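You operate a simulated robot arm through the tools that you are given. There is no shell and no other tool.

The job below is to be done with a simulated robot arm. You get a single attempt, and the scene is never put back.

Task
Stow the pliers from the worktop in their cut-outs and lock the chest.
Fine: close the drawer; the key goes in its holder.

It is judged by the outcome, as a careful person would: the job done as asked, and still so three seconds after it is handed in. It fails if anything else is knocked over, pushed out of place, dropped, spilled or broken.

Robot
A 7-joint arm with a two-finger parallel gripper, fixed in place. Base frame: the origin is on the floor under the middle of its stand, x ahead of it, y to its left, z up. Readings come in mm, rad, newtons and seconds.
It reaches about 1247 mm from its shoulder. Its first joint turns from -2.304 to 2.304 rad. Payload 3.91 kg.
Tool frame: the origin (TCP) lies between the finger pads and is the grasp point; the fingertips stand 30 mm ahead of it; z points along the fingers, y is the line along which they close. Largest opening 110 mm; finger width 20, thickness 10; the body of the gripper, 48 by 112 mm, starts 55 mm behind the TCP.
Orientation is told as [roll, pitch, yaw] about the base's x, y, z axes, in that order, counted from this pose: with the fingers straight down and closing along the base's y, the tool's x points along the base's -x, its y along +y and its z along -z.

Tools
- The arm moves only by the tool drive_tool. Its argument "motion" is a list of rows, each a list of 6 numbers: the shift along the tool's x, y, z in units of 250 mm (1.0 is 250 mm), then the turn, a rotation vector about the tool's x, y, z in units of 120 degrees (1.0 is 120 degrees). In form: [[dx, dy, dz, ax, ay, az], ...]. A call has 1 to 20 rows; each row is the pose to reach, as a shift and turn from the pose commanded when the call began, along the tool's axes at that moment. "gripper" is the finger opening in mm, from 0 to 110, set as the call begins (left out, the last holds). A call with a number of a shift or a turn outside -1 to 1 is refused whole. A row lasts 0.2 s, in which the tool goes at most 50 mm and 0.15 rad; a call with a longer step from one row to the next is refused whole, and so is a gripper value outside its range. A pose out of reach is approached as far as the arm can. The call stops where the force on the tool passes 90 N (or 10 N more than at its start, if that is more) or the arm is blocked; 0.2 s more then pass. Each finger travels about 108 mm/s and halts on what it meets, pressing with about 35 N; the grip force reading is that of the motor and also rises with nothing between the fingers. The clock runs only during rows and for 0.2 s after the last one: add rows that repeat a pose to give the fingers time. The reply holds the time, the measured pose of the TCP, the force on the tool along the base axes, the opening and the grip force, in the units named above and with some noise, with the torque about the TCP (base axes, N m) and any sound that the robot's microphone picked up.
- Cameras (640 x 400 px; columns grow to the right, rows downward): "scene" is fixed at [396.5, -498.4, 1539.2]; the picture's right is [0.66, -0.75, 0.00], its down [-0.63, -0.55, -0.55] and it looks along [0.41, 0.36, -0.83] (base axes); focal length 224 px, centre (320, 200). "wrist" rides on the gripper at [72, 17, -103] in the tool frame; the picture's right is [-0.23, 0.97, 0.00], its down [-0.76, -0.18, -0.62] and it looks along [-0.61, -0.14, 0.78] (tool axes); focal length 222 px, centre (320, 200). There is no depth. A picture from a camera that has moved, and an enlarged one, comes with that camera's place and axes in the base frame and with its lens.
- camera(camera): a new picture of that camera. No time passes.
- enlarge(camera, box): a new picture of the part [left, top, right, bottom] of that camera's present view, enlarged. No time passes.
- finish_job(): hands the job in; it is judged then, once.

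Nothing tells you positions but the pictures and the camera data. Unless the task says otherwise, let go and move clear before handing in.

The tools are called after "Request:" as a command line: name --pt "numbers of a row" for each row, then --argument value for the rest, lists and objects as JSON in quotes. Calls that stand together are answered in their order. drive_tool: Moves the arm, as the interface text tells. Its arguments: {"type":"object","properties":{"motion":{"type":"array"},"gripper":{"type":"number"}},"required":["motion"]} The other tools are called the same way: camera (camera) takes a picture; enlarge (camera, box) takes an enlarged picture of a part of a camera's view; finish_job () hands the job in.

At the start:

```text
t: 0.0
tcp_pos: [617.6, 91.8, 1218.8]
tcp_rot: [0.0, 0.0, 0.0]
contact_force: [0.1, 0.0, -0.5]
ft_torque: [-0.03, 0.03, -0.03]
finger_gap: 110.2
grip_force: 0.0
```

scene: 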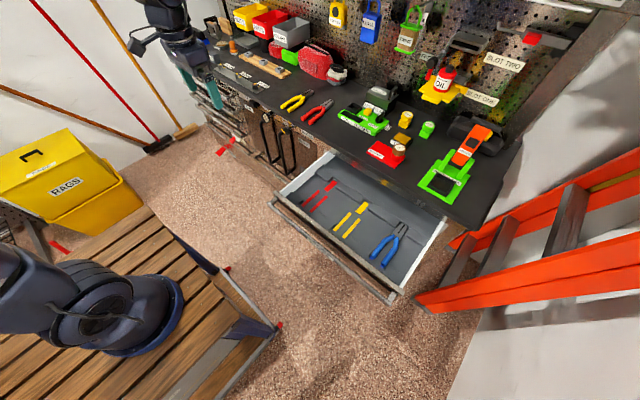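
wrist: 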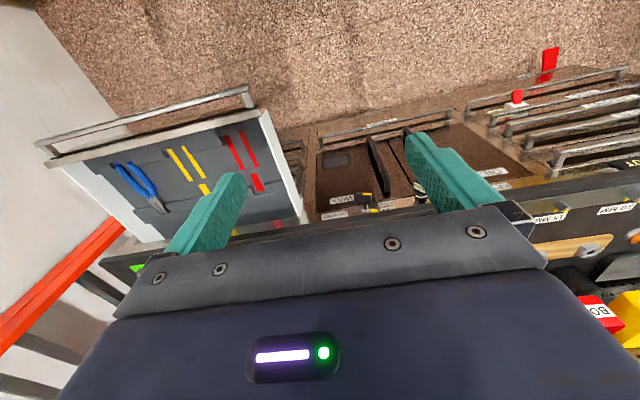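

I see a workbench with an open drawer holding blue pliers and coloured cut-outs (red and yellow), with yellow and red pliers on the worktop. I'll look closer at the details before moving anything.

Request:
enlarge --camera "scene" --box '[260, 150, 460, 310]'

Request:
enlarge --camera "scene" --box '[260, 60, 380, 140]'

Request:
enlarge --camera "scene" --box '[320, 0, 560, 150]'

Request:
enlarge --camera "scene" --box '[200, 0, 360, 110]'

Request:
enlarge --camera "scene" --box '[180, 70, 340, 190]'

Request:
enlarge --camera "wrist" --box '[30, 80, 320, 270]'

Request:
enlarge --camera "wrist" --box '[290, 30, 640, 240]'

Request:
enlarge --camera "scene" --box '[320, 80, 520, 210]'

```text
2.50 times, centred on (360, 230) of scene
camera zoom: at [396.5, -498.4, 1539.2], right [0.66, -0.75, 0.0], down [-0.63, -0.55, -0.55], along [0.41, 0.36, -0.83], focal length 560 px, centre (220, 125)
```

zoom: 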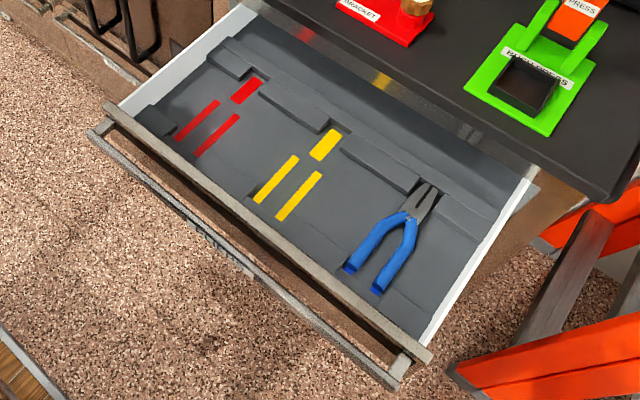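

```text
5.00 times, centred on (320, 100) of scene
camera zoom: at [396.5, -498.4, 1539.2], right [0.66, -0.75, 0.0], down [-0.63, -0.55, -0.55], along [0.41, 0.36, -0.83], focal length 1119 px, centre (320, 700)
```

zoom: 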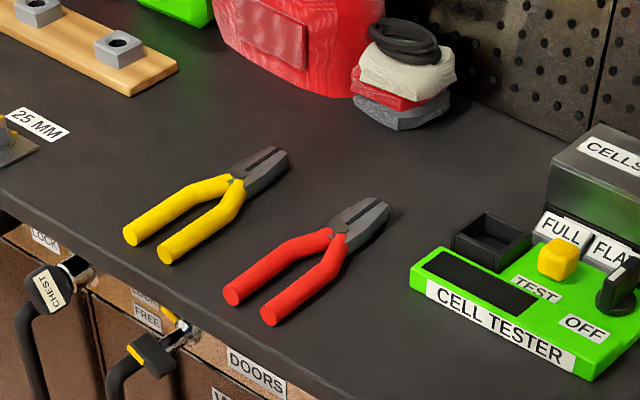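

```text
2.67 times, centred on (440, 75) of scene
camera zoom: at [396.5, -498.4, 1539.2], right [0.66, -0.75, 0.0], down [-0.63, -0.55, -0.55], along [0.41, 0.36, -0.83], focal length 597 px, centre (0, 533)
```

zoom: 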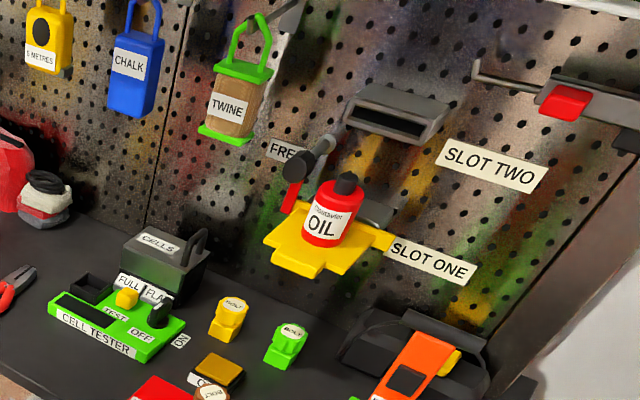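

```text
3.64 times, centred on (280, 55) of scene
camera zoom: at [396.5, -498.4, 1539.2], right [0.66, -0.75, 0.0], down [-0.63, -0.55, -0.55], along [0.41, 0.36, -0.83], focal length 814 px, centre (466, 727)
```

zoom: 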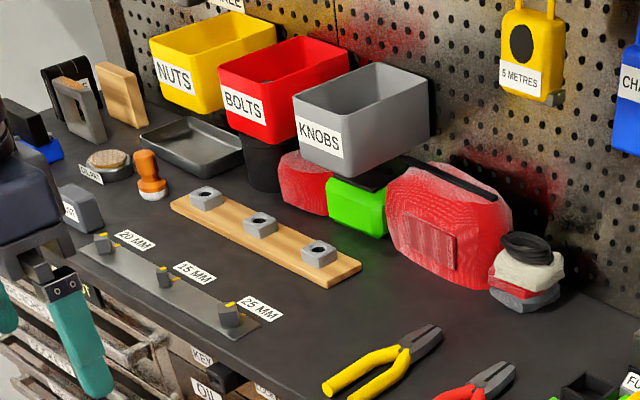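

```text
3.33 times, centred on (260, 130) of scene
camera zoom: at [396.5, -498.4, 1539.2], right [0.66, -0.75, 0.0], down [-0.63, -0.55, -0.55], along [0.41, 0.36, -0.83], focal length 746 px, centre (520, 433)
```

zoom: 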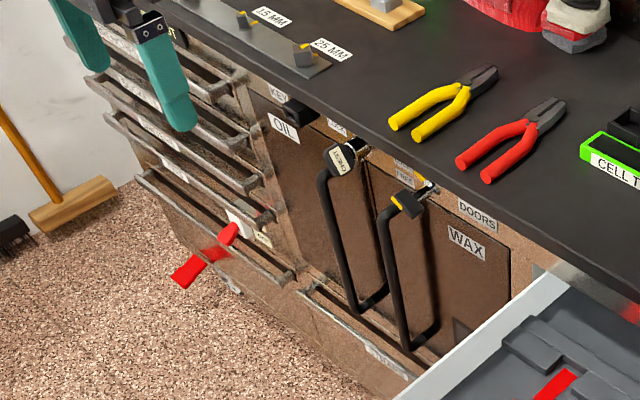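

```text
2.11 times, centred on (175, 175) of wrist
camera zoom: at [544.3, 110.7, 1322.2], right [0.23, 0.97, 0.0], down [0.76, -0.18, 0.62], along [0.61, -0.14, -0.78], focal length 468 px, centre (625, 253)
```

zoom: 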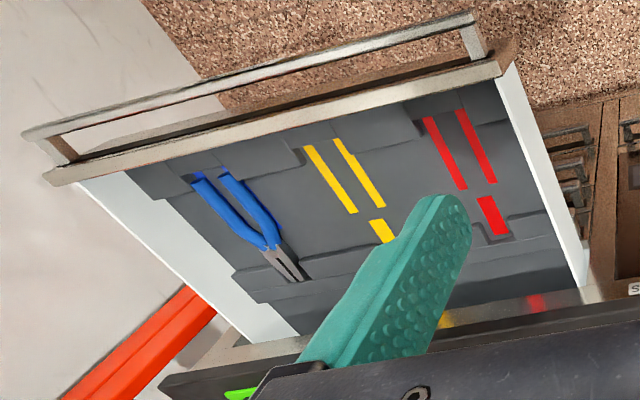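

```text
1.83 times, centred on (465, 135) of wrist
camera zoom: at [544.3, 110.7, 1322.2], right [0.23, 0.97, 0.0], down [0.76, -0.18, 0.62], along [0.61, -0.14, -0.78], focal length 406 px, centre (55, 319)
```

zoom: 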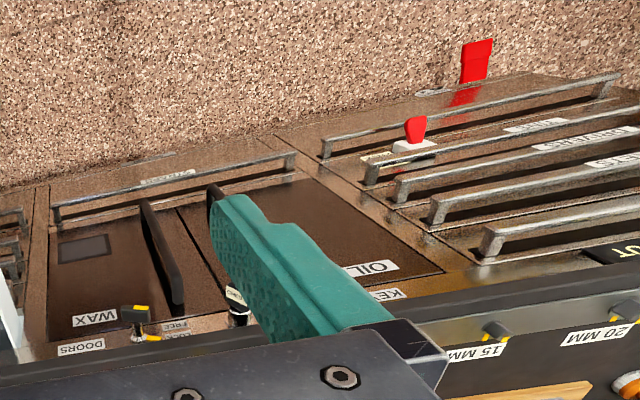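

```text
3.08 times, centred on (420, 145) of scene
camera zoom: at [396.5, -498.4, 1539.2], right [0.66, -0.75, 0.0], down [-0.63, -0.55, -0.55], along [0.41, 0.36, -0.83], focal length 689 px, centre (12, 369)
```

zoom: 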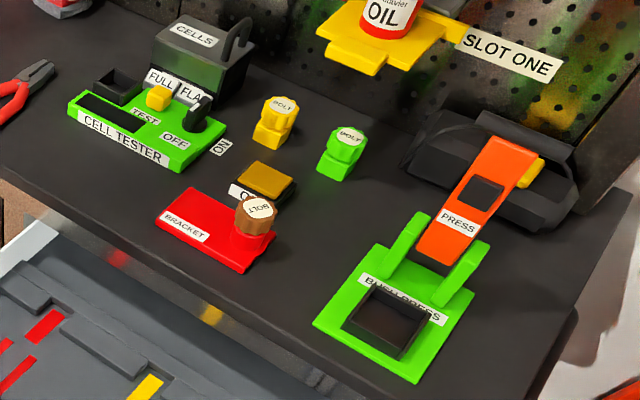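

The drawer on the right holds the red, yellow and blue cut-outs, with the blue pliers already stowed. The red and yellow pliers lie on the worktop, and tagged keys sit in switches on the chest front. I'll tilt the wrist camera up to look at that front.

Request:
drive_tool --pt "0.04 0.04 0.11 0 -0.056 0" --pt "0.08 0.08 0.22 0 -0.112 0" --pt "0.12 0.12 0.33 0 -0.168 0" --pt "0.16 0.16 0.44 0 -0.224 0" --pt "0.2 0.2 0.55 0 -0.28 0" --pt "0.23 0.23 0.67 0 -0.333 0"

Request:
camera --camera "wrist"

Request:
camera --camera "scene"

```text
t: 1.4
tcp_pos: [558.1, 148.4, 1051.8]
tcp_rot: [0.0, -0.695, 0.002]
contact_force: [0.7, -0.4, -0.4]
ft_torque: [0.01, 0.04, 0.01]
finger_gap: 110.0
grip_force: 0.1
```

```text
taken
camera wrist: at [435.8, 166.6, 1084.7], right [0.17, 0.97, 0.15], down [0.19, -0.18, 0.97], along [0.97, -0.14, -0.21], focal length 222 px, centre (320, 200)
```

wrist: 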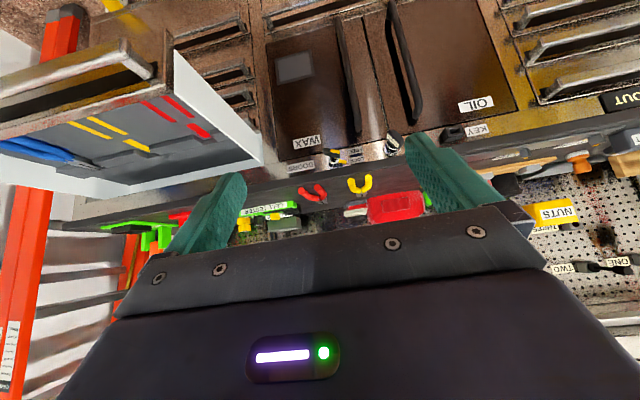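

```text
taken
```

scene: 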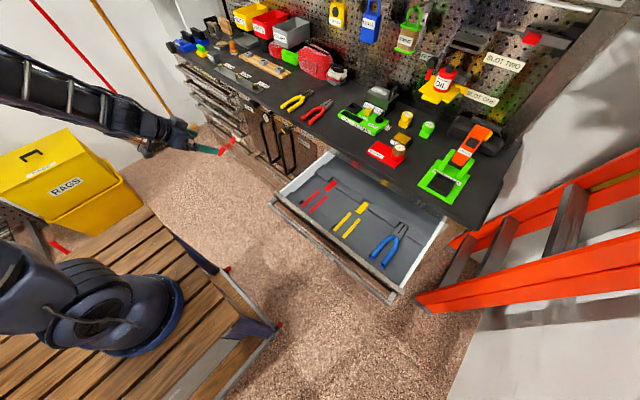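

The view is upside down, and the chest front shows a KEY holder, OIL and WAX doors, and two key switches. I'll zoom in on those.

Request:
enlarge --camera "wrist" --box '[270, 100, 420, 200]'

Request:
enlarge --camera "wrist" --box '[400, 80, 560, 180]'

Request:
enlarge --camera "scene" --box '[230, 90, 330, 160]'

Request:
enlarge --camera "scene" --box '[170, 50, 270, 160]'

```text
4.00 times, centred on (345, 150) of wrist
camera zoom: at [435.8, 166.6, 1084.7], right [0.17, 0.97, 0.15], down [0.19, -0.18, 0.97], along [0.97, -0.14, -0.21], focal length 888 px, centre (220, 400)
```

zoom: 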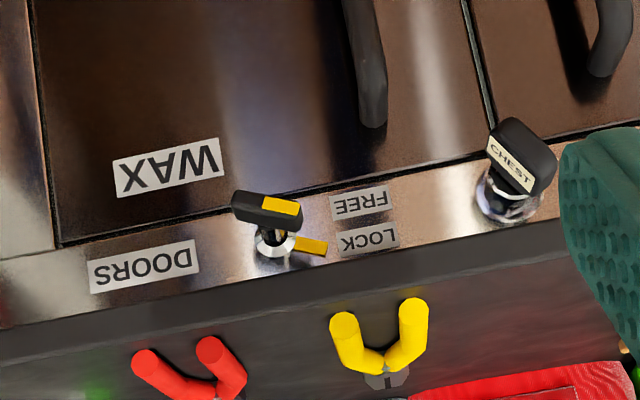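

```text
4.00 times, centred on (480, 130) of wrist
camera zoom: at [435.8, 166.6, 1084.7], right [0.17, 0.97, 0.15], down [0.19, -0.18, 0.97], along [0.97, -0.14, -0.21], focal length 888 px, centre (-320, 480)
```

zoom: 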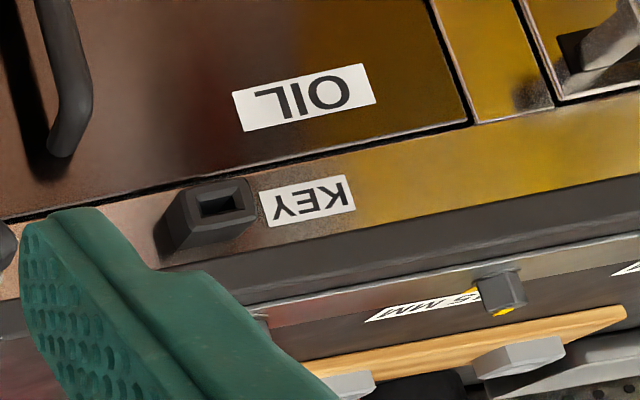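

```text
5.71 times, centred on (280, 125) of scene
camera zoom: at [396.5, -498.4, 1539.2], right [0.66, -0.75, 0.0], down [-0.63, -0.55, -0.55], along [0.41, 0.36, -0.83], focal length 1279 px, centre (549, 629)
```

zoom: 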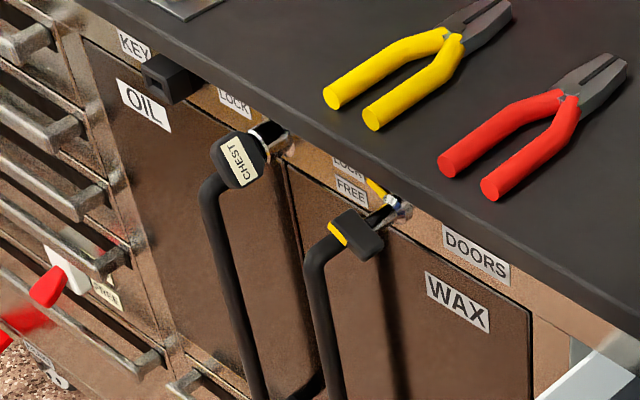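

```text
3.64 times, centred on (220, 105) of scene
camera zoom: at [396.5, -498.4, 1539.2], right [0.66, -0.75, 0.0], down [-0.63, -0.55, -0.55], along [0.41, 0.36, -0.83], focal length 814 px, centre (684, 546)
```

zoom: 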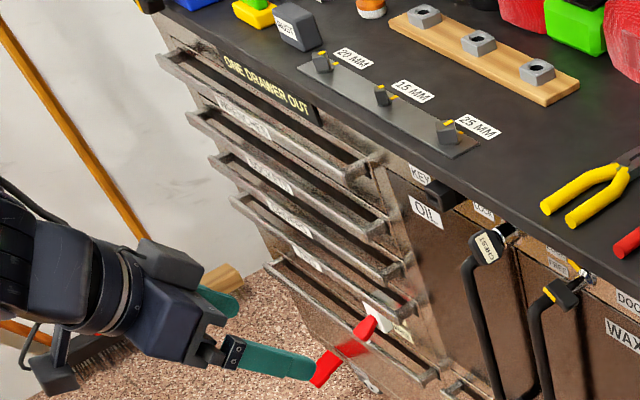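

I can make out a CHEST key in its lock, a separate DOORS lock, and a KEY holder socket. I put the CHEST lock near (932, 277, 887) and the worktop near z = 925. I'll move closer to see the lock markings.

Request:
drive_tool --pt "-0.053 0.13 0.088 0 0 0" --pt "-0.106 0.26 0.177 0 0 0" --pt "-0.16 0.39 0.265 0 0 0" --pt "-0.213 0.52 0.354 0 0 0" --pt "-0.266 0.648 0.442 0 0 0"

Request:
camera --camera "wrist"

Request:
enlarge --camera "wrist" --box '[180, 60, 420, 200]'

```text
t: 2.6
tcp_pos: [683.3, 311.7, 1006.7]
tcp_rot: [0.0, -0.699, 0.0]
contact_force: [-0.1, -0.9, 0.7]
ft_torque: [0.0, 0.0, -0.02]
finger_gap: 110.2
grip_force: 0.0
```

```text
taken
camera wrist: at [560.4, 329.4, 1039.4], right [0.17, 0.97, 0.15], down [0.18, -0.18, 0.97], along [0.97, -0.14, -0.21], focal length 222 px, centre (320, 200)
```

wrist: 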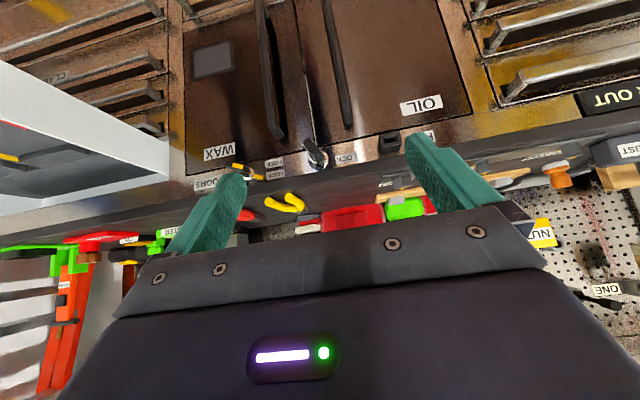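

```text
2.67 times, centred on (300, 130) of wrist
camera zoom: at [560.4, 329.4, 1039.4], right [0.17, 0.97, 0.15], down [0.18, -0.18, 0.97], along [0.97, -0.14, -0.21], focal length 592 px, centre (373, 387)
```

zoom: 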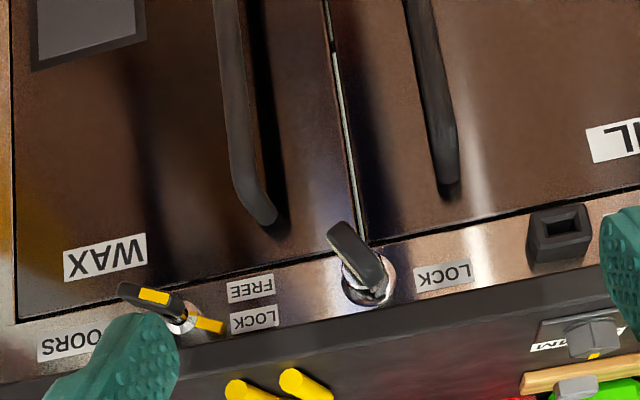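

Request:
enlarge --camera "wrist" --box '[280, 110, 440, 190]'

Request:
enlarge --camera "wrist" --box '[180, 120, 340, 220]'

Request:
enlarge --camera "scene" --box '[250, 95, 300, 130]'

```text
4.00 times, centred on (360, 150) of wrist
camera zoom: at [560.4, 329.4, 1039.4], right [0.17, 0.97, 0.15], down [0.18, -0.18, 0.97], along [0.97, -0.14, -0.21], focal length 888 px, centre (160, 400)
```

zoom: 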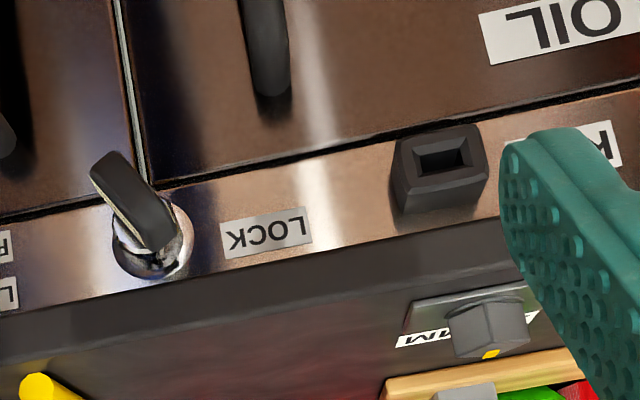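

```text
4.00 times, centred on (260, 170) of wrist
camera zoom: at [560.4, 329.4, 1039.4], right [0.17, 0.97, 0.15], down [0.18, -0.18, 0.97], along [0.97, -0.14, -0.21], focal length 888 px, centre (560, 320)
```

zoom: 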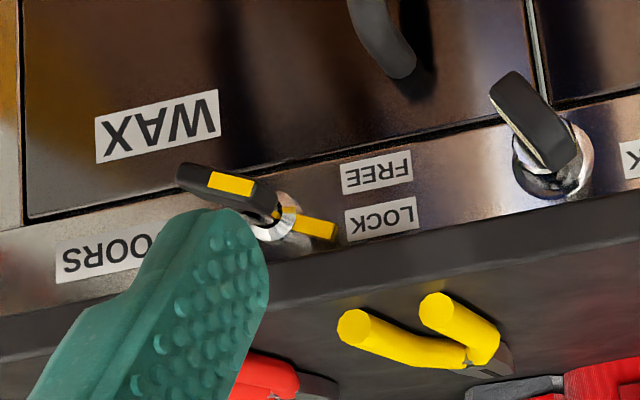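

```text
11.43 times, centred on (275, 112) of scene
camera zoom: at [396.5, -498.4, 1539.2], right [0.66, -0.75, 0.0], down [-0.63, -0.55, -0.55], along [0.41, 0.36, -0.83], focal length 2558 px, centre (834, 1200)
```

zoom: 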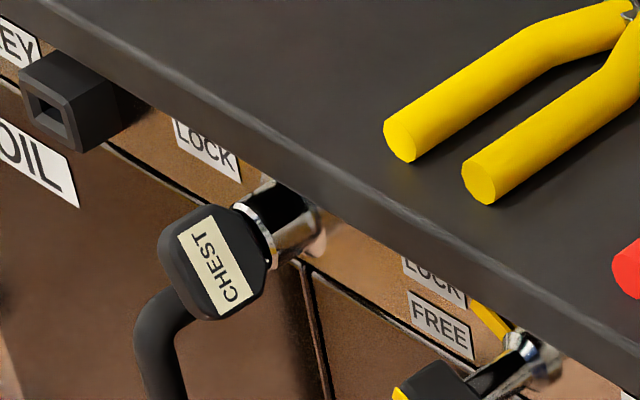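

The CHEST key stands upright with LOCK marked to its left, and the KEY holder has a horizontal slot. Before starting I'll check the red lever and the lower-left area, in case it is a brake or something else that matters.

Request:
drive_tool --pt "0.113 0.124 0.008 0 0.01 0" --pt "0.226 0.248 0.016 0 0.02 0" --pt "0.339 0.372 0.024 0 0.03 0" --pt "0.452 0.496 0.031 0 0.04 0" --pt "0.565 0.62 0.039 0 0.05 0" --pt "0.678 0.744 0.047 0 0.06 0" --pt "0.791 0.868 0.055 0 0.07 0" --pt "0.903 0.992 0.062 0 0.083 0"

Request:
camera --camera "wrist"

Request:
camera --camera "scene"

```text
t: 4.4
tcp_pos: [520.4, 560.2, 853.0]
tcp_rot: [0.0, -0.523, 0.0]
contact_force: [0.2, -0.3, 0.1]
ft_torque: [0.07, 0.04, 0.01]
finger_gap: 110.1
grip_force: 0.0
```

```text
taken
camera wrist: at [404.1, 577.7, 906.2], right [0.2, 0.97, 0.11], down [0.35, -0.18, 0.92], along [0.92, -0.14, -0.37], focal length 222 px, centre (320, 200)
```

wrist: 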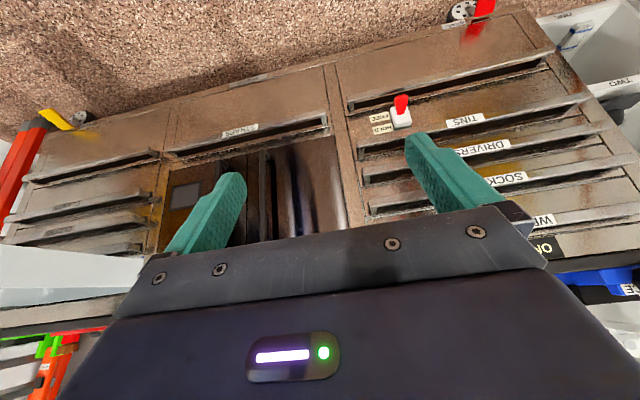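

```text
taken
```

scene: 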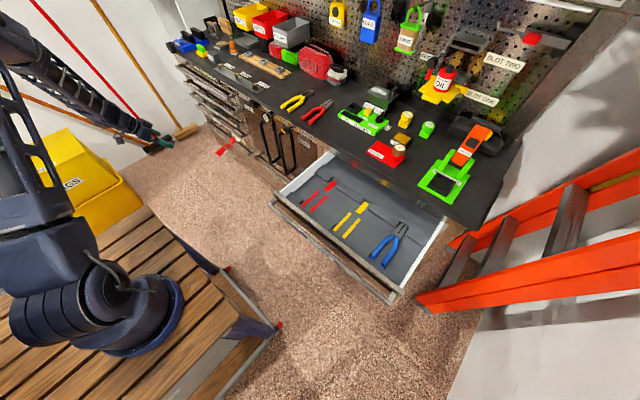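

Request:
enlarge --camera "wrist" --box '[350, 70, 550, 190]'

Request:
enlarge --camera "wrist" --box '[420, 0, 640, 130]'

Request:
enlarge --camera "wrist" --box '[0, 80, 240, 220]'

Request:
enlarge --camera "scene" --box '[170, 50, 290, 170]'

```text
3.20 times, centred on (450, 130) of wrist
camera zoom: at [404.1, 577.7, 906.2], right [0.2, 0.97, 0.11], down [0.35, -0.18, 0.92], along [0.92, -0.14, -0.37], focal length 711 px, centre (-96, 424)
```

zoom: 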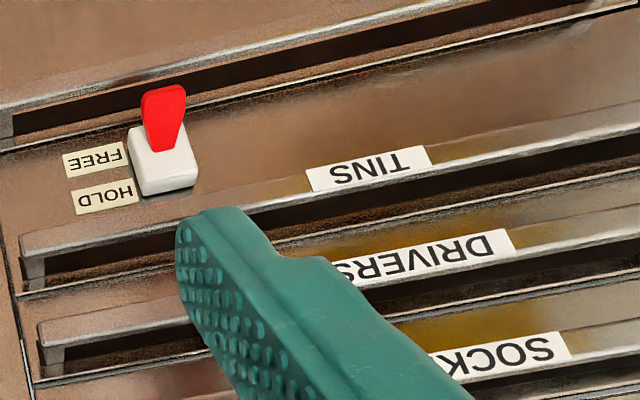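

```text
2.91 times, centred on (530, 65) of wrist
camera zoom: at [404.1, 577.7, 906.2], right [0.2, 0.97, 0.11], down [0.35, -0.18, 0.92], along [0.92, -0.14, -0.37], focal length 646 px, centre (-291, 593)
```

zoom: 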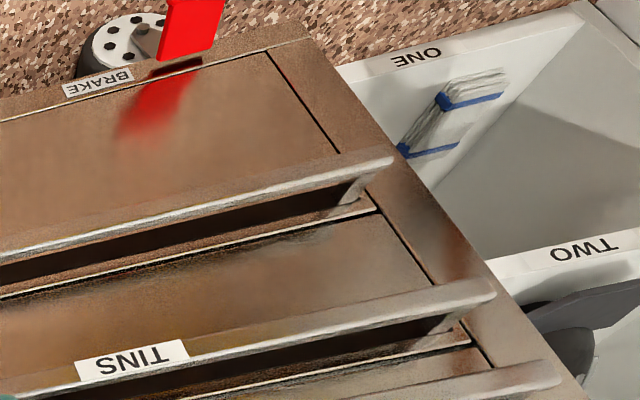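

```text
2.67 times, centred on (120, 150) of wrist
camera zoom: at [404.1, 577.7, 906.2], right [0.2, 0.97, 0.11], down [0.35, -0.18, 0.92], along [0.92, -0.14, -0.37], focal length 592 px, centre (853, 333)
```

zoom: 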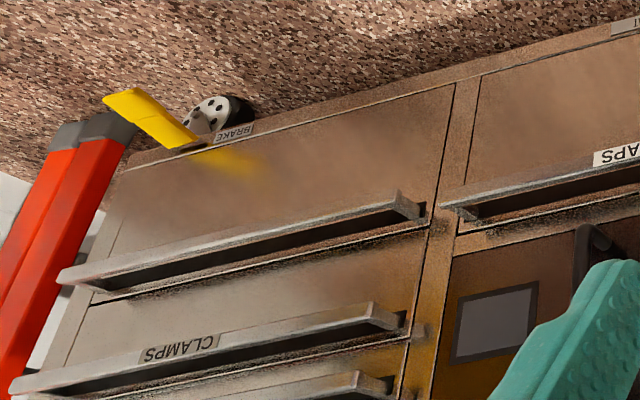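

```text
3.33 times, centred on (230, 110) of scene
camera zoom: at [396.5, -498.4, 1539.2], right [0.66, -0.75, 0.0], down [-0.63, -0.55, -0.55], along [0.41, 0.36, -0.83], focal length 746 px, centre (620, 500)
```

zoom: 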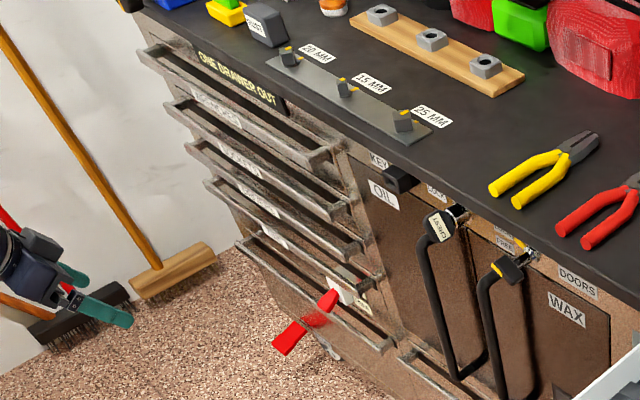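

There are castor brakes and a HOLD/FREE toggle, but neither is part of this job, so I'll leave them alone. Next I'll move over the open drawer to locate the cut-outs accurately.

Request:
drive_tool --pt "-0.068 -0.166 -0.038 0 0.042 0" --pt "-0.136 -0.333 -0.075 0 0.083 0" --pt "-0.204 -0.5 -0.113 0 0.125 0" --pt "-0.272 -0.666 -0.15 0 0.167 0" --pt "-0.34 -0.833 -0.188 0 0.208 0" --pt "-0.408 -1.0 -0.226 0 0.25 0"

Request:
drive_tool --pt "0 -0.19 0 0 0 0" --pt "0 -0.38 0 0 0 0" --pt "0 -0.57 0 0 0 0" --pt "0 -0.76 0 0 0 0" --pt "0 -0.95 0 0 0 0"

Request:
drive_tool --pt "0 -0.19 -0.05 0 0 0" --pt "0 -0.38 -0.1 0 0 0" --pt "0 -0.57 -0.15 0 0 0" --pt "0 -0.76 -0.2 0 0 0" --pt "0 -0.95 -0.25 0 0 0"

Request:
camera --camera "wrist"

Request:
camera --camera "scene"

```text
t: 5.8
tcp_pos: [580.5, 310.7, 952.4]
tcp_rot: [0.001, 0.001, 0.001]
contact_force: [-0.8, 0.0, 0.2]
ft_torque: [-0.08, -0.04, -0.01]
finger_gap: 109.8
grip_force: 0.1
```

```text
t: 7.0
tcp_pos: [582.3, 70.4, 959.0]
tcp_rot: [0.001, 0.0, -0.001]
contact_force: [-0.6, 0.2, -0.3]
ft_torque: [0.01, 0.0, 0.02]
finger_gap: 110.0
grip_force: 0.0
```

```text
t: 8.2
tcp_pos: [579.2, -167.7, 1014.7]
tcp_rot: [0.0, 0.0, 0.0]
contact_force: [0.1, 0.3, 0.1]
ft_torque: [-0.03, 0.02, -0.03]
finger_gap: 110.1
grip_force: 0.0
```

```text
taken
camera wrist: at [505.6, -149.4, 1117.7], right [0.23, 0.97, 0.0], down [0.76, -0.18, 0.62], along [0.61, -0.14, -0.78], focal length 222 px, centre (320, 200)
```

wrist: 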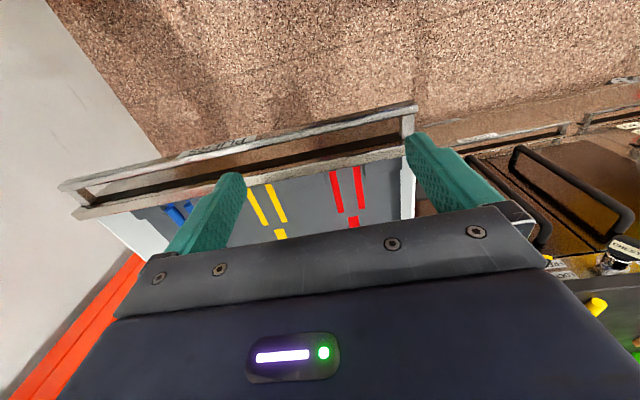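

```text
taken
```

scene: 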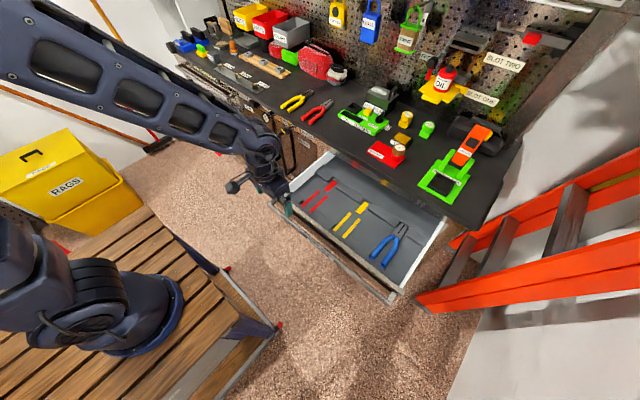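

The gripper body hides part of the drawer from here. I'll shift forward and over so the cut-outs fall in the clear part of the picture.

Request:
drive_tool --pt "-0.14 -0.08 0 0 0 0" --pt "-0.28 -0.16 0 0 0 0" --pt "-0.42 -0.24 0 0 0 0" --pt "-0.56 -0.33 0 0 0 0"

Request:
camera --camera "wrist"

Request:
enlarge --camera "wrist" --box '[200, 60, 440, 210]'

```text
t: 9.2
tcp_pos: [720.5, -250.1, 1014.4]
tcp_rot: [0.001, 0.001, 0.0]
contact_force: [0.0, -0.7, 0.6]
ft_torque: [-0.02, -0.02, 0.01]
finger_gap: 110.1
grip_force: 0.0
```

```text
taken
camera wrist: at [647.0, -233.1, 1117.7], right [0.23, 0.97, 0.0], down [0.76, -0.18, 0.62], along [0.61, -0.14, -0.78], focal length 222 px, centre (320, 200)
```

wrist: 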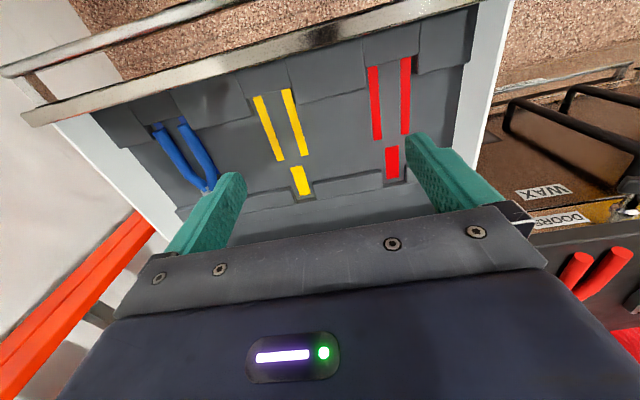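

```text
2.67 times, centred on (320, 135) of wrist
camera zoom: at [647.0, -233.1, 1117.7], right [0.23, 0.97, 0.0], down [0.76, -0.18, 0.62], along [0.61, -0.14, -0.78], focal length 592 px, centre (320, 373)
```

zoom: 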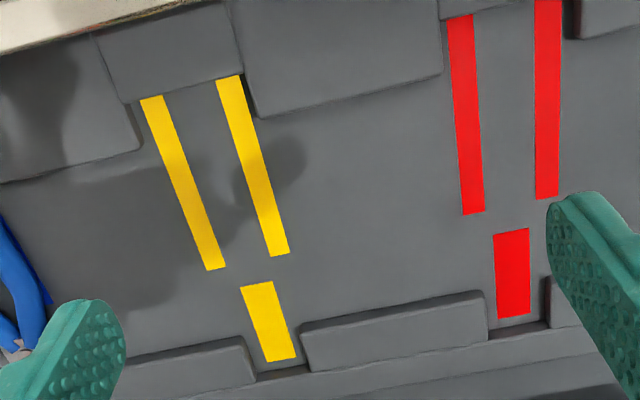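

The yellow and red cut-outs are aligned with x: the yellow one is centred near y = -319 and the red near y = -155, with jaws at x of about 828 to 892 and the floor near z = 780. Next I'll look at the pliers on the worktop from above.

Request:
drive_tool --pt "-0.07 0.16 -0.09 0 0 0" --pt "-0.13 0.32 -0.18 0 0 0" --pt "-0.2 0.48 -0.27 0 0 0" --pt "-0.27 0.64 -0.36 0 0 0" --pt "-0.33 0.8 -0.45 0 0 0" --pt "-0.4 0.96 -0.52 0 0 0"

Request:
drive_tool --pt "-0.12 0.13 0 0 0 0" --pt "-0.24 0.26 0 0 0 0" --pt "-0.36 0.39 0 0 0 0" --pt "-0.48 0.52 0 0 0 0" --pt "-0.56 0.64 0 0 0 0"

Request:
camera --camera "wrist"

Request:
camera --camera "scene"

```text
t: 10.6
tcp_pos: [819.4, -5.7, 1148.7]
tcp_rot: [0.001, -0.001, -0.001]
contact_force: [0.0, -1.1, -0.2]
ft_torque: [0.06, -0.05, 0.04]
finger_gap: 110.0
grip_force: 0.1
```

```text
t: 11.8
tcp_pos: [956.8, 149.7, 1146.9]
tcp_rot: [0.001, -0.001, -0.002]
contact_force: [-0.1, 0.5, 0.9]
ft_torque: [0.02, -0.04, 0.04]
finger_gap: 109.9
grip_force: 0.0
```

```text
taken
camera wrist: at [883.7, 168.0, 1249.9], right [0.23, 0.97, 0.0], down [0.76, -0.18, 0.62], along [0.61, -0.14, -0.78], focal length 222 px, centre (320, 200)
```

wrist: 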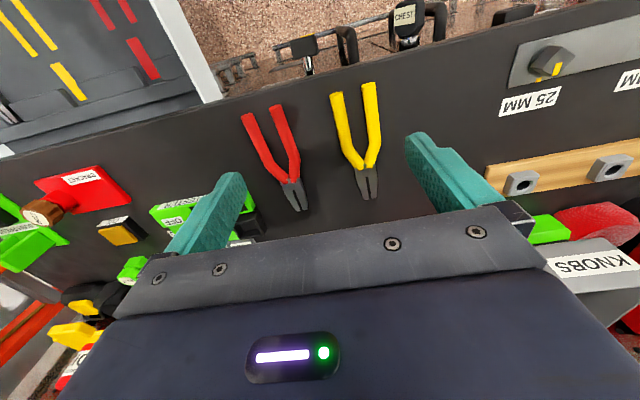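

```text
taken
```

scene: 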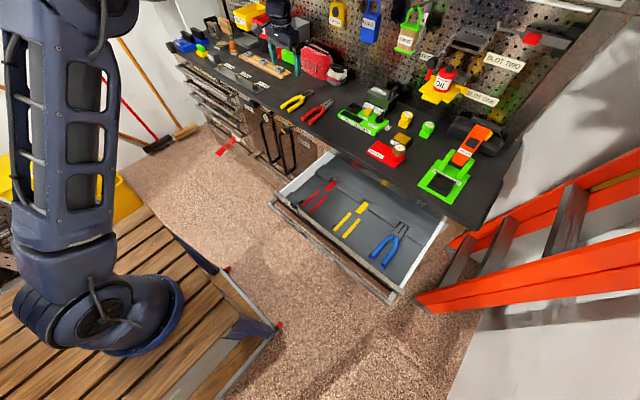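

Request:
enlarge --camera "wrist" --box '[220, 70, 400, 220]'

Request:
enlarge --camera "wrist" --box '[0, 0, 200, 125]'

Request:
enlarge --camera "scene" --box '[270, 80, 350, 130]'

Request:
enlarge --camera "wrist" --box '[280, 0, 460, 80]'

```text
2.67 times, centred on (310, 145) of wrist
camera zoom: at [883.7, 168.0, 1249.9], right [0.23, 0.97, 0.0], down [0.76, -0.18, 0.62], along [0.61, -0.14, -0.78], focal length 592 px, centre (347, 347)
```

zoom: 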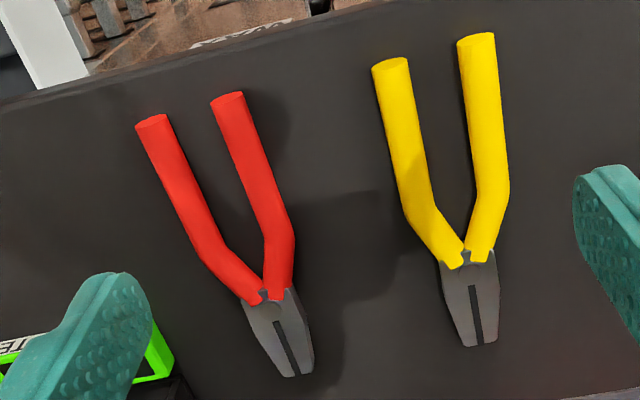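

```text
3.20 times, centred on (100, 62) of wrist
camera zoom: at [883.7, 168.0, 1249.9], right [0.23, 0.97, 0.0], down [0.76, -0.18, 0.62], along [0.61, -0.14, -0.78], focal length 711 px, centre (1024, 640)
```

zoom: 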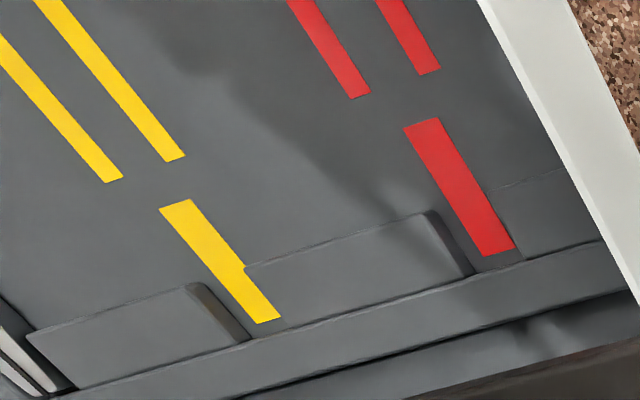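

```text
8.00 times, centred on (310, 105) of scene
camera zoom: at [396.5, -498.4, 1539.2], right [0.66, -0.75, 0.0], down [-0.63, -0.55, -0.55], along [0.41, 0.36, -0.83], focal length 1790 px, centre (400, 960)
```

zoom: 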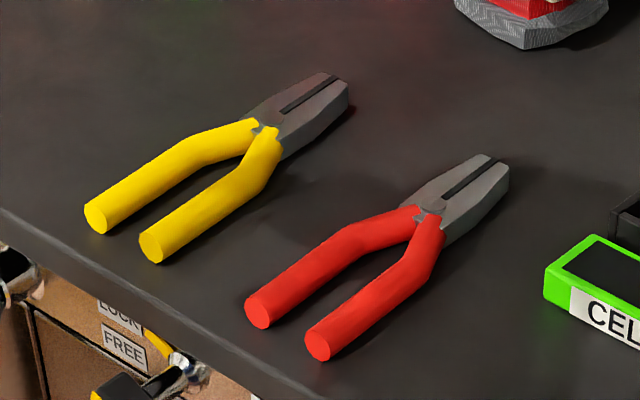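

```text
3.56 times, centred on (370, 40) of wrist
camera zoom: at [883.7, 168.0, 1249.9], right [0.23, 0.97, 0.0], down [0.76, -0.18, 0.62], along [0.61, -0.14, -0.78], focal length 790 px, centre (142, 769)
```

zoom: 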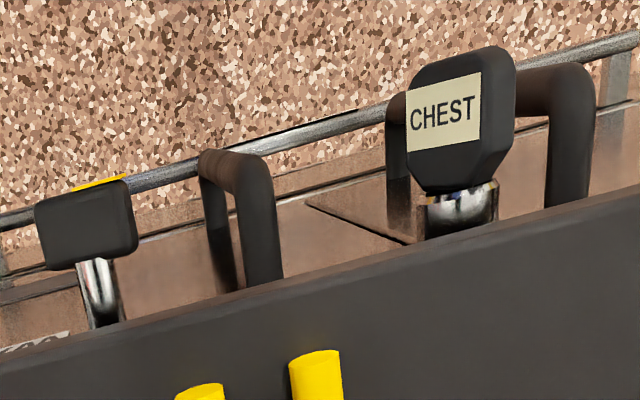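

Both pliers lie with their jaws pointing to +x. To grasp them I need the worktop height, so I'll enlarge features that both cameras can see.

Request:
enlarge --camera "wrist" --box '[480, 40, 600, 120]'

Request:
enlarge --camera "scene" --box '[230, 70, 290, 110]'

Request:
enlarge --camera "wrist" --box '[20, 150, 150, 240]'

Request:
enlarge --camera "scene" --box '[360, 130, 420, 170]'

Request:
enlarge --camera "wrist" --box '[230, 90, 310, 150]'

Request:
enlarge --camera "wrist" --box '[250, 150, 400, 220]'

```text
5.00 times, centred on (540, 80) of wrist
camera zoom: at [883.7, 168.0, 1249.9], right [0.23, 0.97, 0.0], down [0.76, -0.18, 0.62], along [0.61, -0.14, -0.78], focal length 1111 px, centre (-780, 800)
```

zoom: 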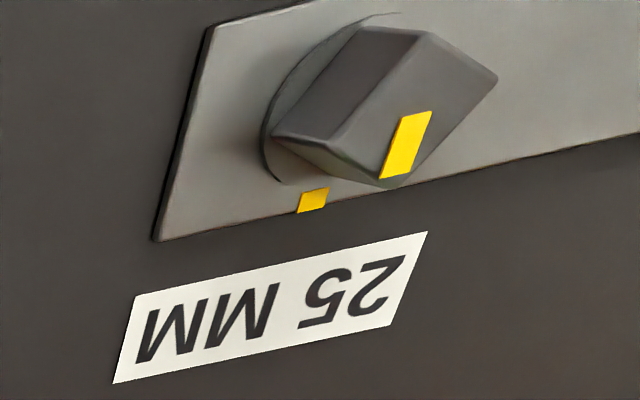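

```text
10.00 times, centred on (260, 90) of scene
camera zoom: at [396.5, -498.4, 1539.2], right [0.66, -0.75, 0.0], down [-0.63, -0.55, -0.55], along [0.41, 0.36, -0.83], focal length 2238 px, centre (920, 1300)
```

zoom: 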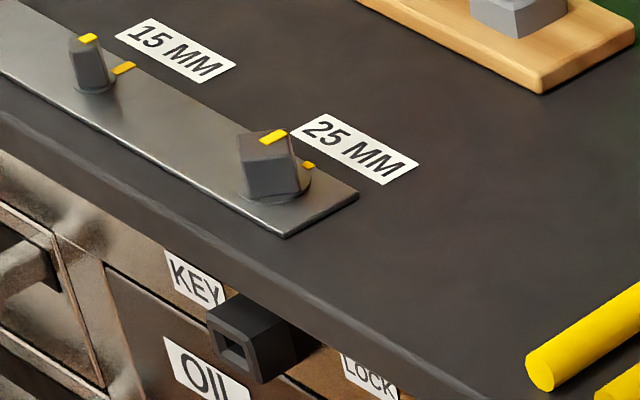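

```text
4.44 times, centred on (85, 195) of wrist
camera zoom: at [883.7, 168.0, 1249.9], right [0.23, 0.97, 0.0], down [0.76, -0.18, 0.62], along [0.61, -0.14, -0.78], focal length 987 px, centre (1364, 222)
```

zoom: 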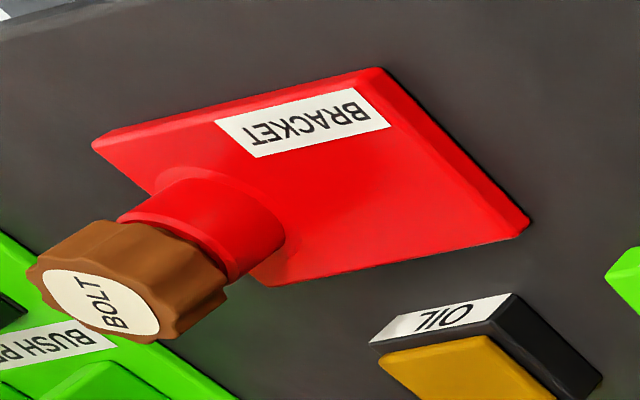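

```text
10.00 times, centred on (390, 150) of scene
camera zoom: at [396.5, -498.4, 1539.2], right [0.66, -0.75, 0.0], down [-0.63, -0.55, -0.55], along [0.41, 0.36, -0.83], focal length 2238 px, centre (-380, 700)
```

zoom: 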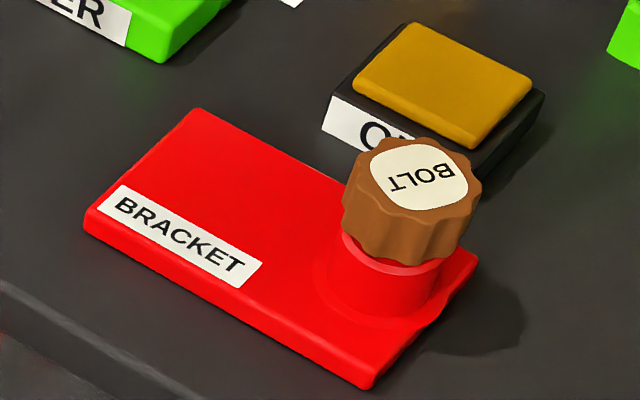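

```text
6.67 times, centred on (270, 120) of wrist
camera zoom: at [883.7, 168.0, 1249.9], right [0.23, 0.97, 0.0], down [0.76, -0.18, 0.62], along [0.61, -0.14, -0.78], focal length 1481 px, centre (653, 733)
```

zoom: 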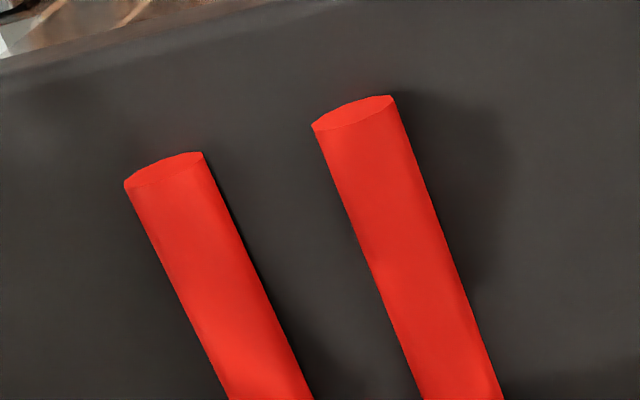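

```text
4.27 times, centred on (325, 185) of wrist
camera zoom: at [883.7, 168.0, 1249.9], right [0.23, 0.97, 0.0], down [0.76, -0.18, 0.62], along [0.61, -0.14, -0.78], focal length 948 px, centre (299, 264)
```

zoom: 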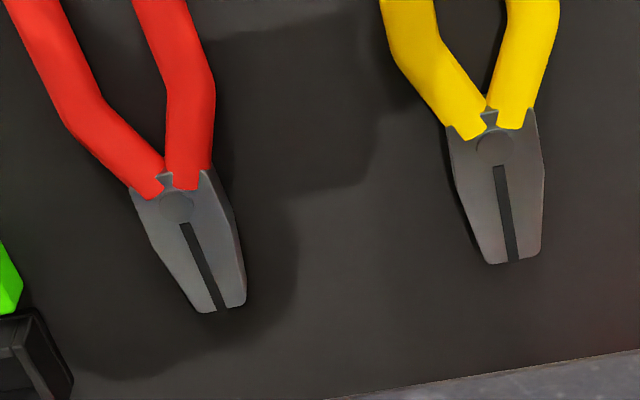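

I take the worktop to be near z = 926. The yellow pliers' pivot is near (1079, 196) with a yaw of about 1.5°, and the head there is roughly 34 mm wide. I'll position above the pivot and check before going down.

Request:
drive_tool --pt "-0.1 0.037 0.1 0 0 -0.004" --pt "-0.2 0.074 0.22 0 0 -0.008" --pt "-0.3 0.111 0.34 0 0 -0.012" --pt "-0.4 0.148 0.46 0 0 -0.0125" --pt "-0.488 0.185 0.568 0 0 -0.0125" --gripper 70

Request:
camera --camera "wrist"

Request:
enlarge --camera "scene" --box '[250, 60, 350, 130]'

```text
t: 13.0
tcp_pos: [1082.7, 198.7, 1006.1]
tcp_rot: [0.001, -0.003, 0.028]
contact_force: [0.0, -0.4, 0.3]
ft_torque: [0.0, -0.01, 0.03]
finger_gap: 70.0
grip_force: 0.0
```

```text
taken
camera wrist: at [1007.0, 214.8, 1108.6], right [0.2, 0.98, 0.0], down [0.76, -0.16, 0.62], along [0.61, -0.13, -0.78], focal length 222 px, centre (320, 200)
```

wrist: 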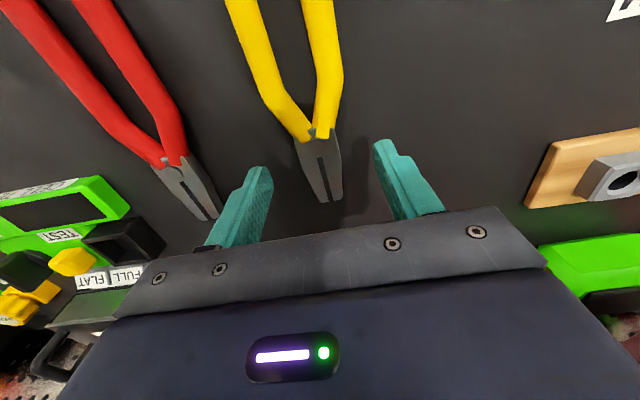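

```text
5.71 times, centred on (300, 95) of scene
camera zoom: at [396.5, -498.4, 1539.2], right [0.66, -0.75, 0.0], down [-0.63, -0.55, -0.55], along [0.41, 0.36, -0.83], focal length 1279 px, centre (434, 800)
```

zoom: 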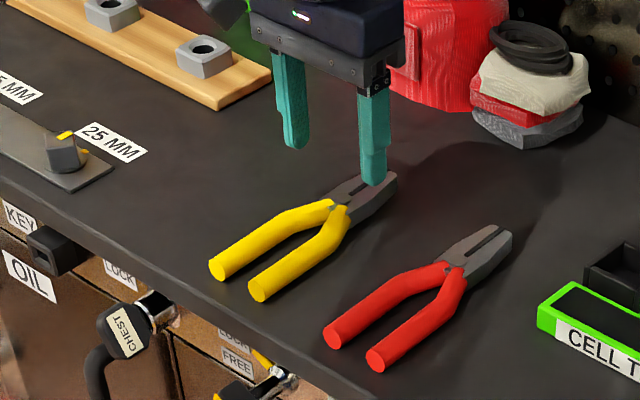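

The gripper is above the yellow head, and the readings differ from my commanded values by a few mm. I'll hold still for a moment to see how much of that is noise.

Request:
drive_tool --pt "0 0 0 0 0 0"

Request:
drive_tool --pt "0 0 0 0 0 0" --pt "0 0 0 0 0 0"

Request:
enlarge --camera "wrist" --box '[200, 60, 440, 210]'

```text
t: 13.4
tcp_pos: [1081.7, 199.3, 1004.5]
tcp_rot: [0.002, -0.001, 0.026]
contact_force: [0.1, -0.3, -0.4]
ft_torque: [0.0, 0.02, 0.02]
finger_gap: 70.0
grip_force: 0.1
```

```text
t: 14.0
tcp_pos: [1080.7, 198.7, 1003.7]
tcp_rot: [0.0, 0.001, 0.025]
contact_force: [-0.3, 0.1, -0.2]
ft_torque: [0.02, 0.0, 0.0]
finger_gap: 70.2
grip_force: 0.1
```

```text
2.67 times, centred on (320, 135) of wrist
camera zoom: at [1007.0, 214.9, 1107.6], right [0.2, 0.98, 0.0], down [0.77, -0.16, 0.62], along [0.61, -0.13, -0.78], focal length 592 px, centre (320, 373)
```

zoom: 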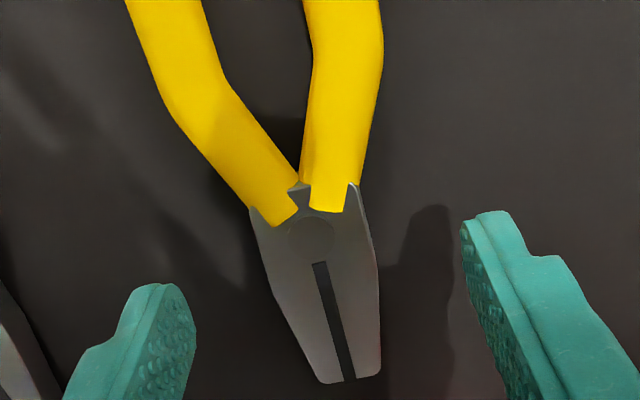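

The readings settle to within 1 mm of the commanded pose, so I can trust my command tracking. The head's sides are nearly parallel from x = 1070 to 1095, centred near y = 196.5. I'll go down in steps and watch the force.

Request:
drive_tool --pt "0 -0.004 0.06 0 0 0" --pt "0 -0.004 0.12 0 0 0" --pt "0 -0.004 0.15 0 0 0" --pt "0 -0.004 0.15 0 0 0"

Request:
enlarge --camera "scene" --box '[270, 70, 350, 120]'

Request:
camera --camera "wrist"

```text
t: 15.0
tcp_pos: [1081.7, 197.5, 966.7]
tcp_rot: [-0.001, -0.002, 0.026]
contact_force: [-0.3, 0.6, -0.1]
ft_torque: [-0.02, -0.01, -0.01]
finger_gap: 70.0
grip_force: 0.0
```

```text
8.00 times, centred on (310, 95) of scene
camera zoom: at [396.5, -498.4, 1539.2], right [0.66, -0.75, 0.0], down [-0.63, -0.55, -0.55], along [0.41, 0.36, -0.83], focal length 1790 px, centre (400, 1040)
```

zoom: 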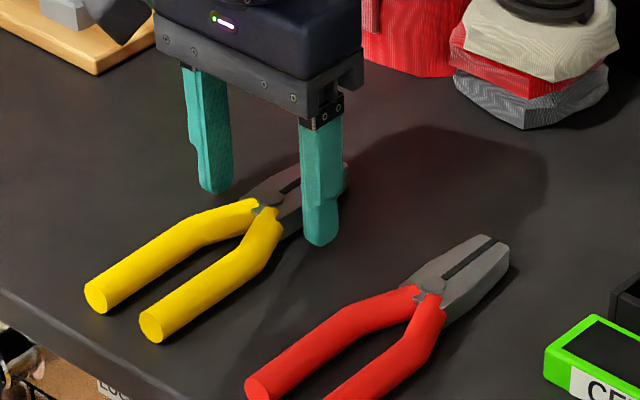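

```text
taken
camera wrist: at [1008.4, 213.9, 1069.5], right [0.2, 0.98, 0.0], down [0.77, -0.16, 0.62], along [0.61, -0.13, -0.78], focal length 222 px, centre (320, 200)
```

wrist: 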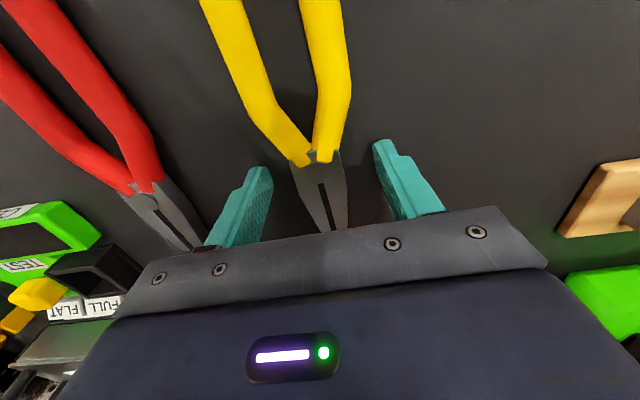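

The fingertips are near z = 935. I'll go down in small steps.

Request:
drive_tool --pt "0 0 0.008 0 0 0" --pt "0 0 0.016 0 0 0" --pt "0 0 0.016 0 0 0"

Request:
drive_tool --pt "0 0 0.004 0 0 0" --pt "0 0 0.008 0 0 0" --pt "0 0 0.008 0 0 0"

Request:
enlarge --camera "scene" --box '[280, 80, 330, 115]'

```text
t: 15.8
tcp_pos: [1081.4, 198.6, 963.1]
tcp_rot: [0.0, 0.0, 0.027]
contact_force: [-0.1, 0.5, -0.1]
ft_torque: [0.03, 0.01, 0.0]
finger_gap: 69.8
grip_force: 0.1
```

```text
t: 16.6
tcp_pos: [1081.8, 198.2, 959.6]
tcp_rot: [0.0, 0.002, 0.028]
contact_force: [-0.1, 0.1, -0.8]
ft_torque: [0.0, 0.0, -0.01]
finger_gap: 69.9
grip_force: 0.1
```

```text
11.43 times, centred on (305, 98) of scene
camera zoom: at [396.5, -498.4, 1539.2], right [0.66, -0.75, 0.0], down [-0.63, -0.55, -0.55], along [0.41, 0.36, -0.83], focal length 2558 px, centre (491, 1371)
```

zoom: 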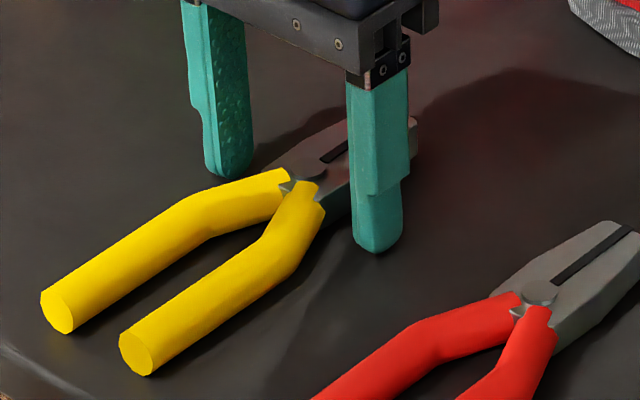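

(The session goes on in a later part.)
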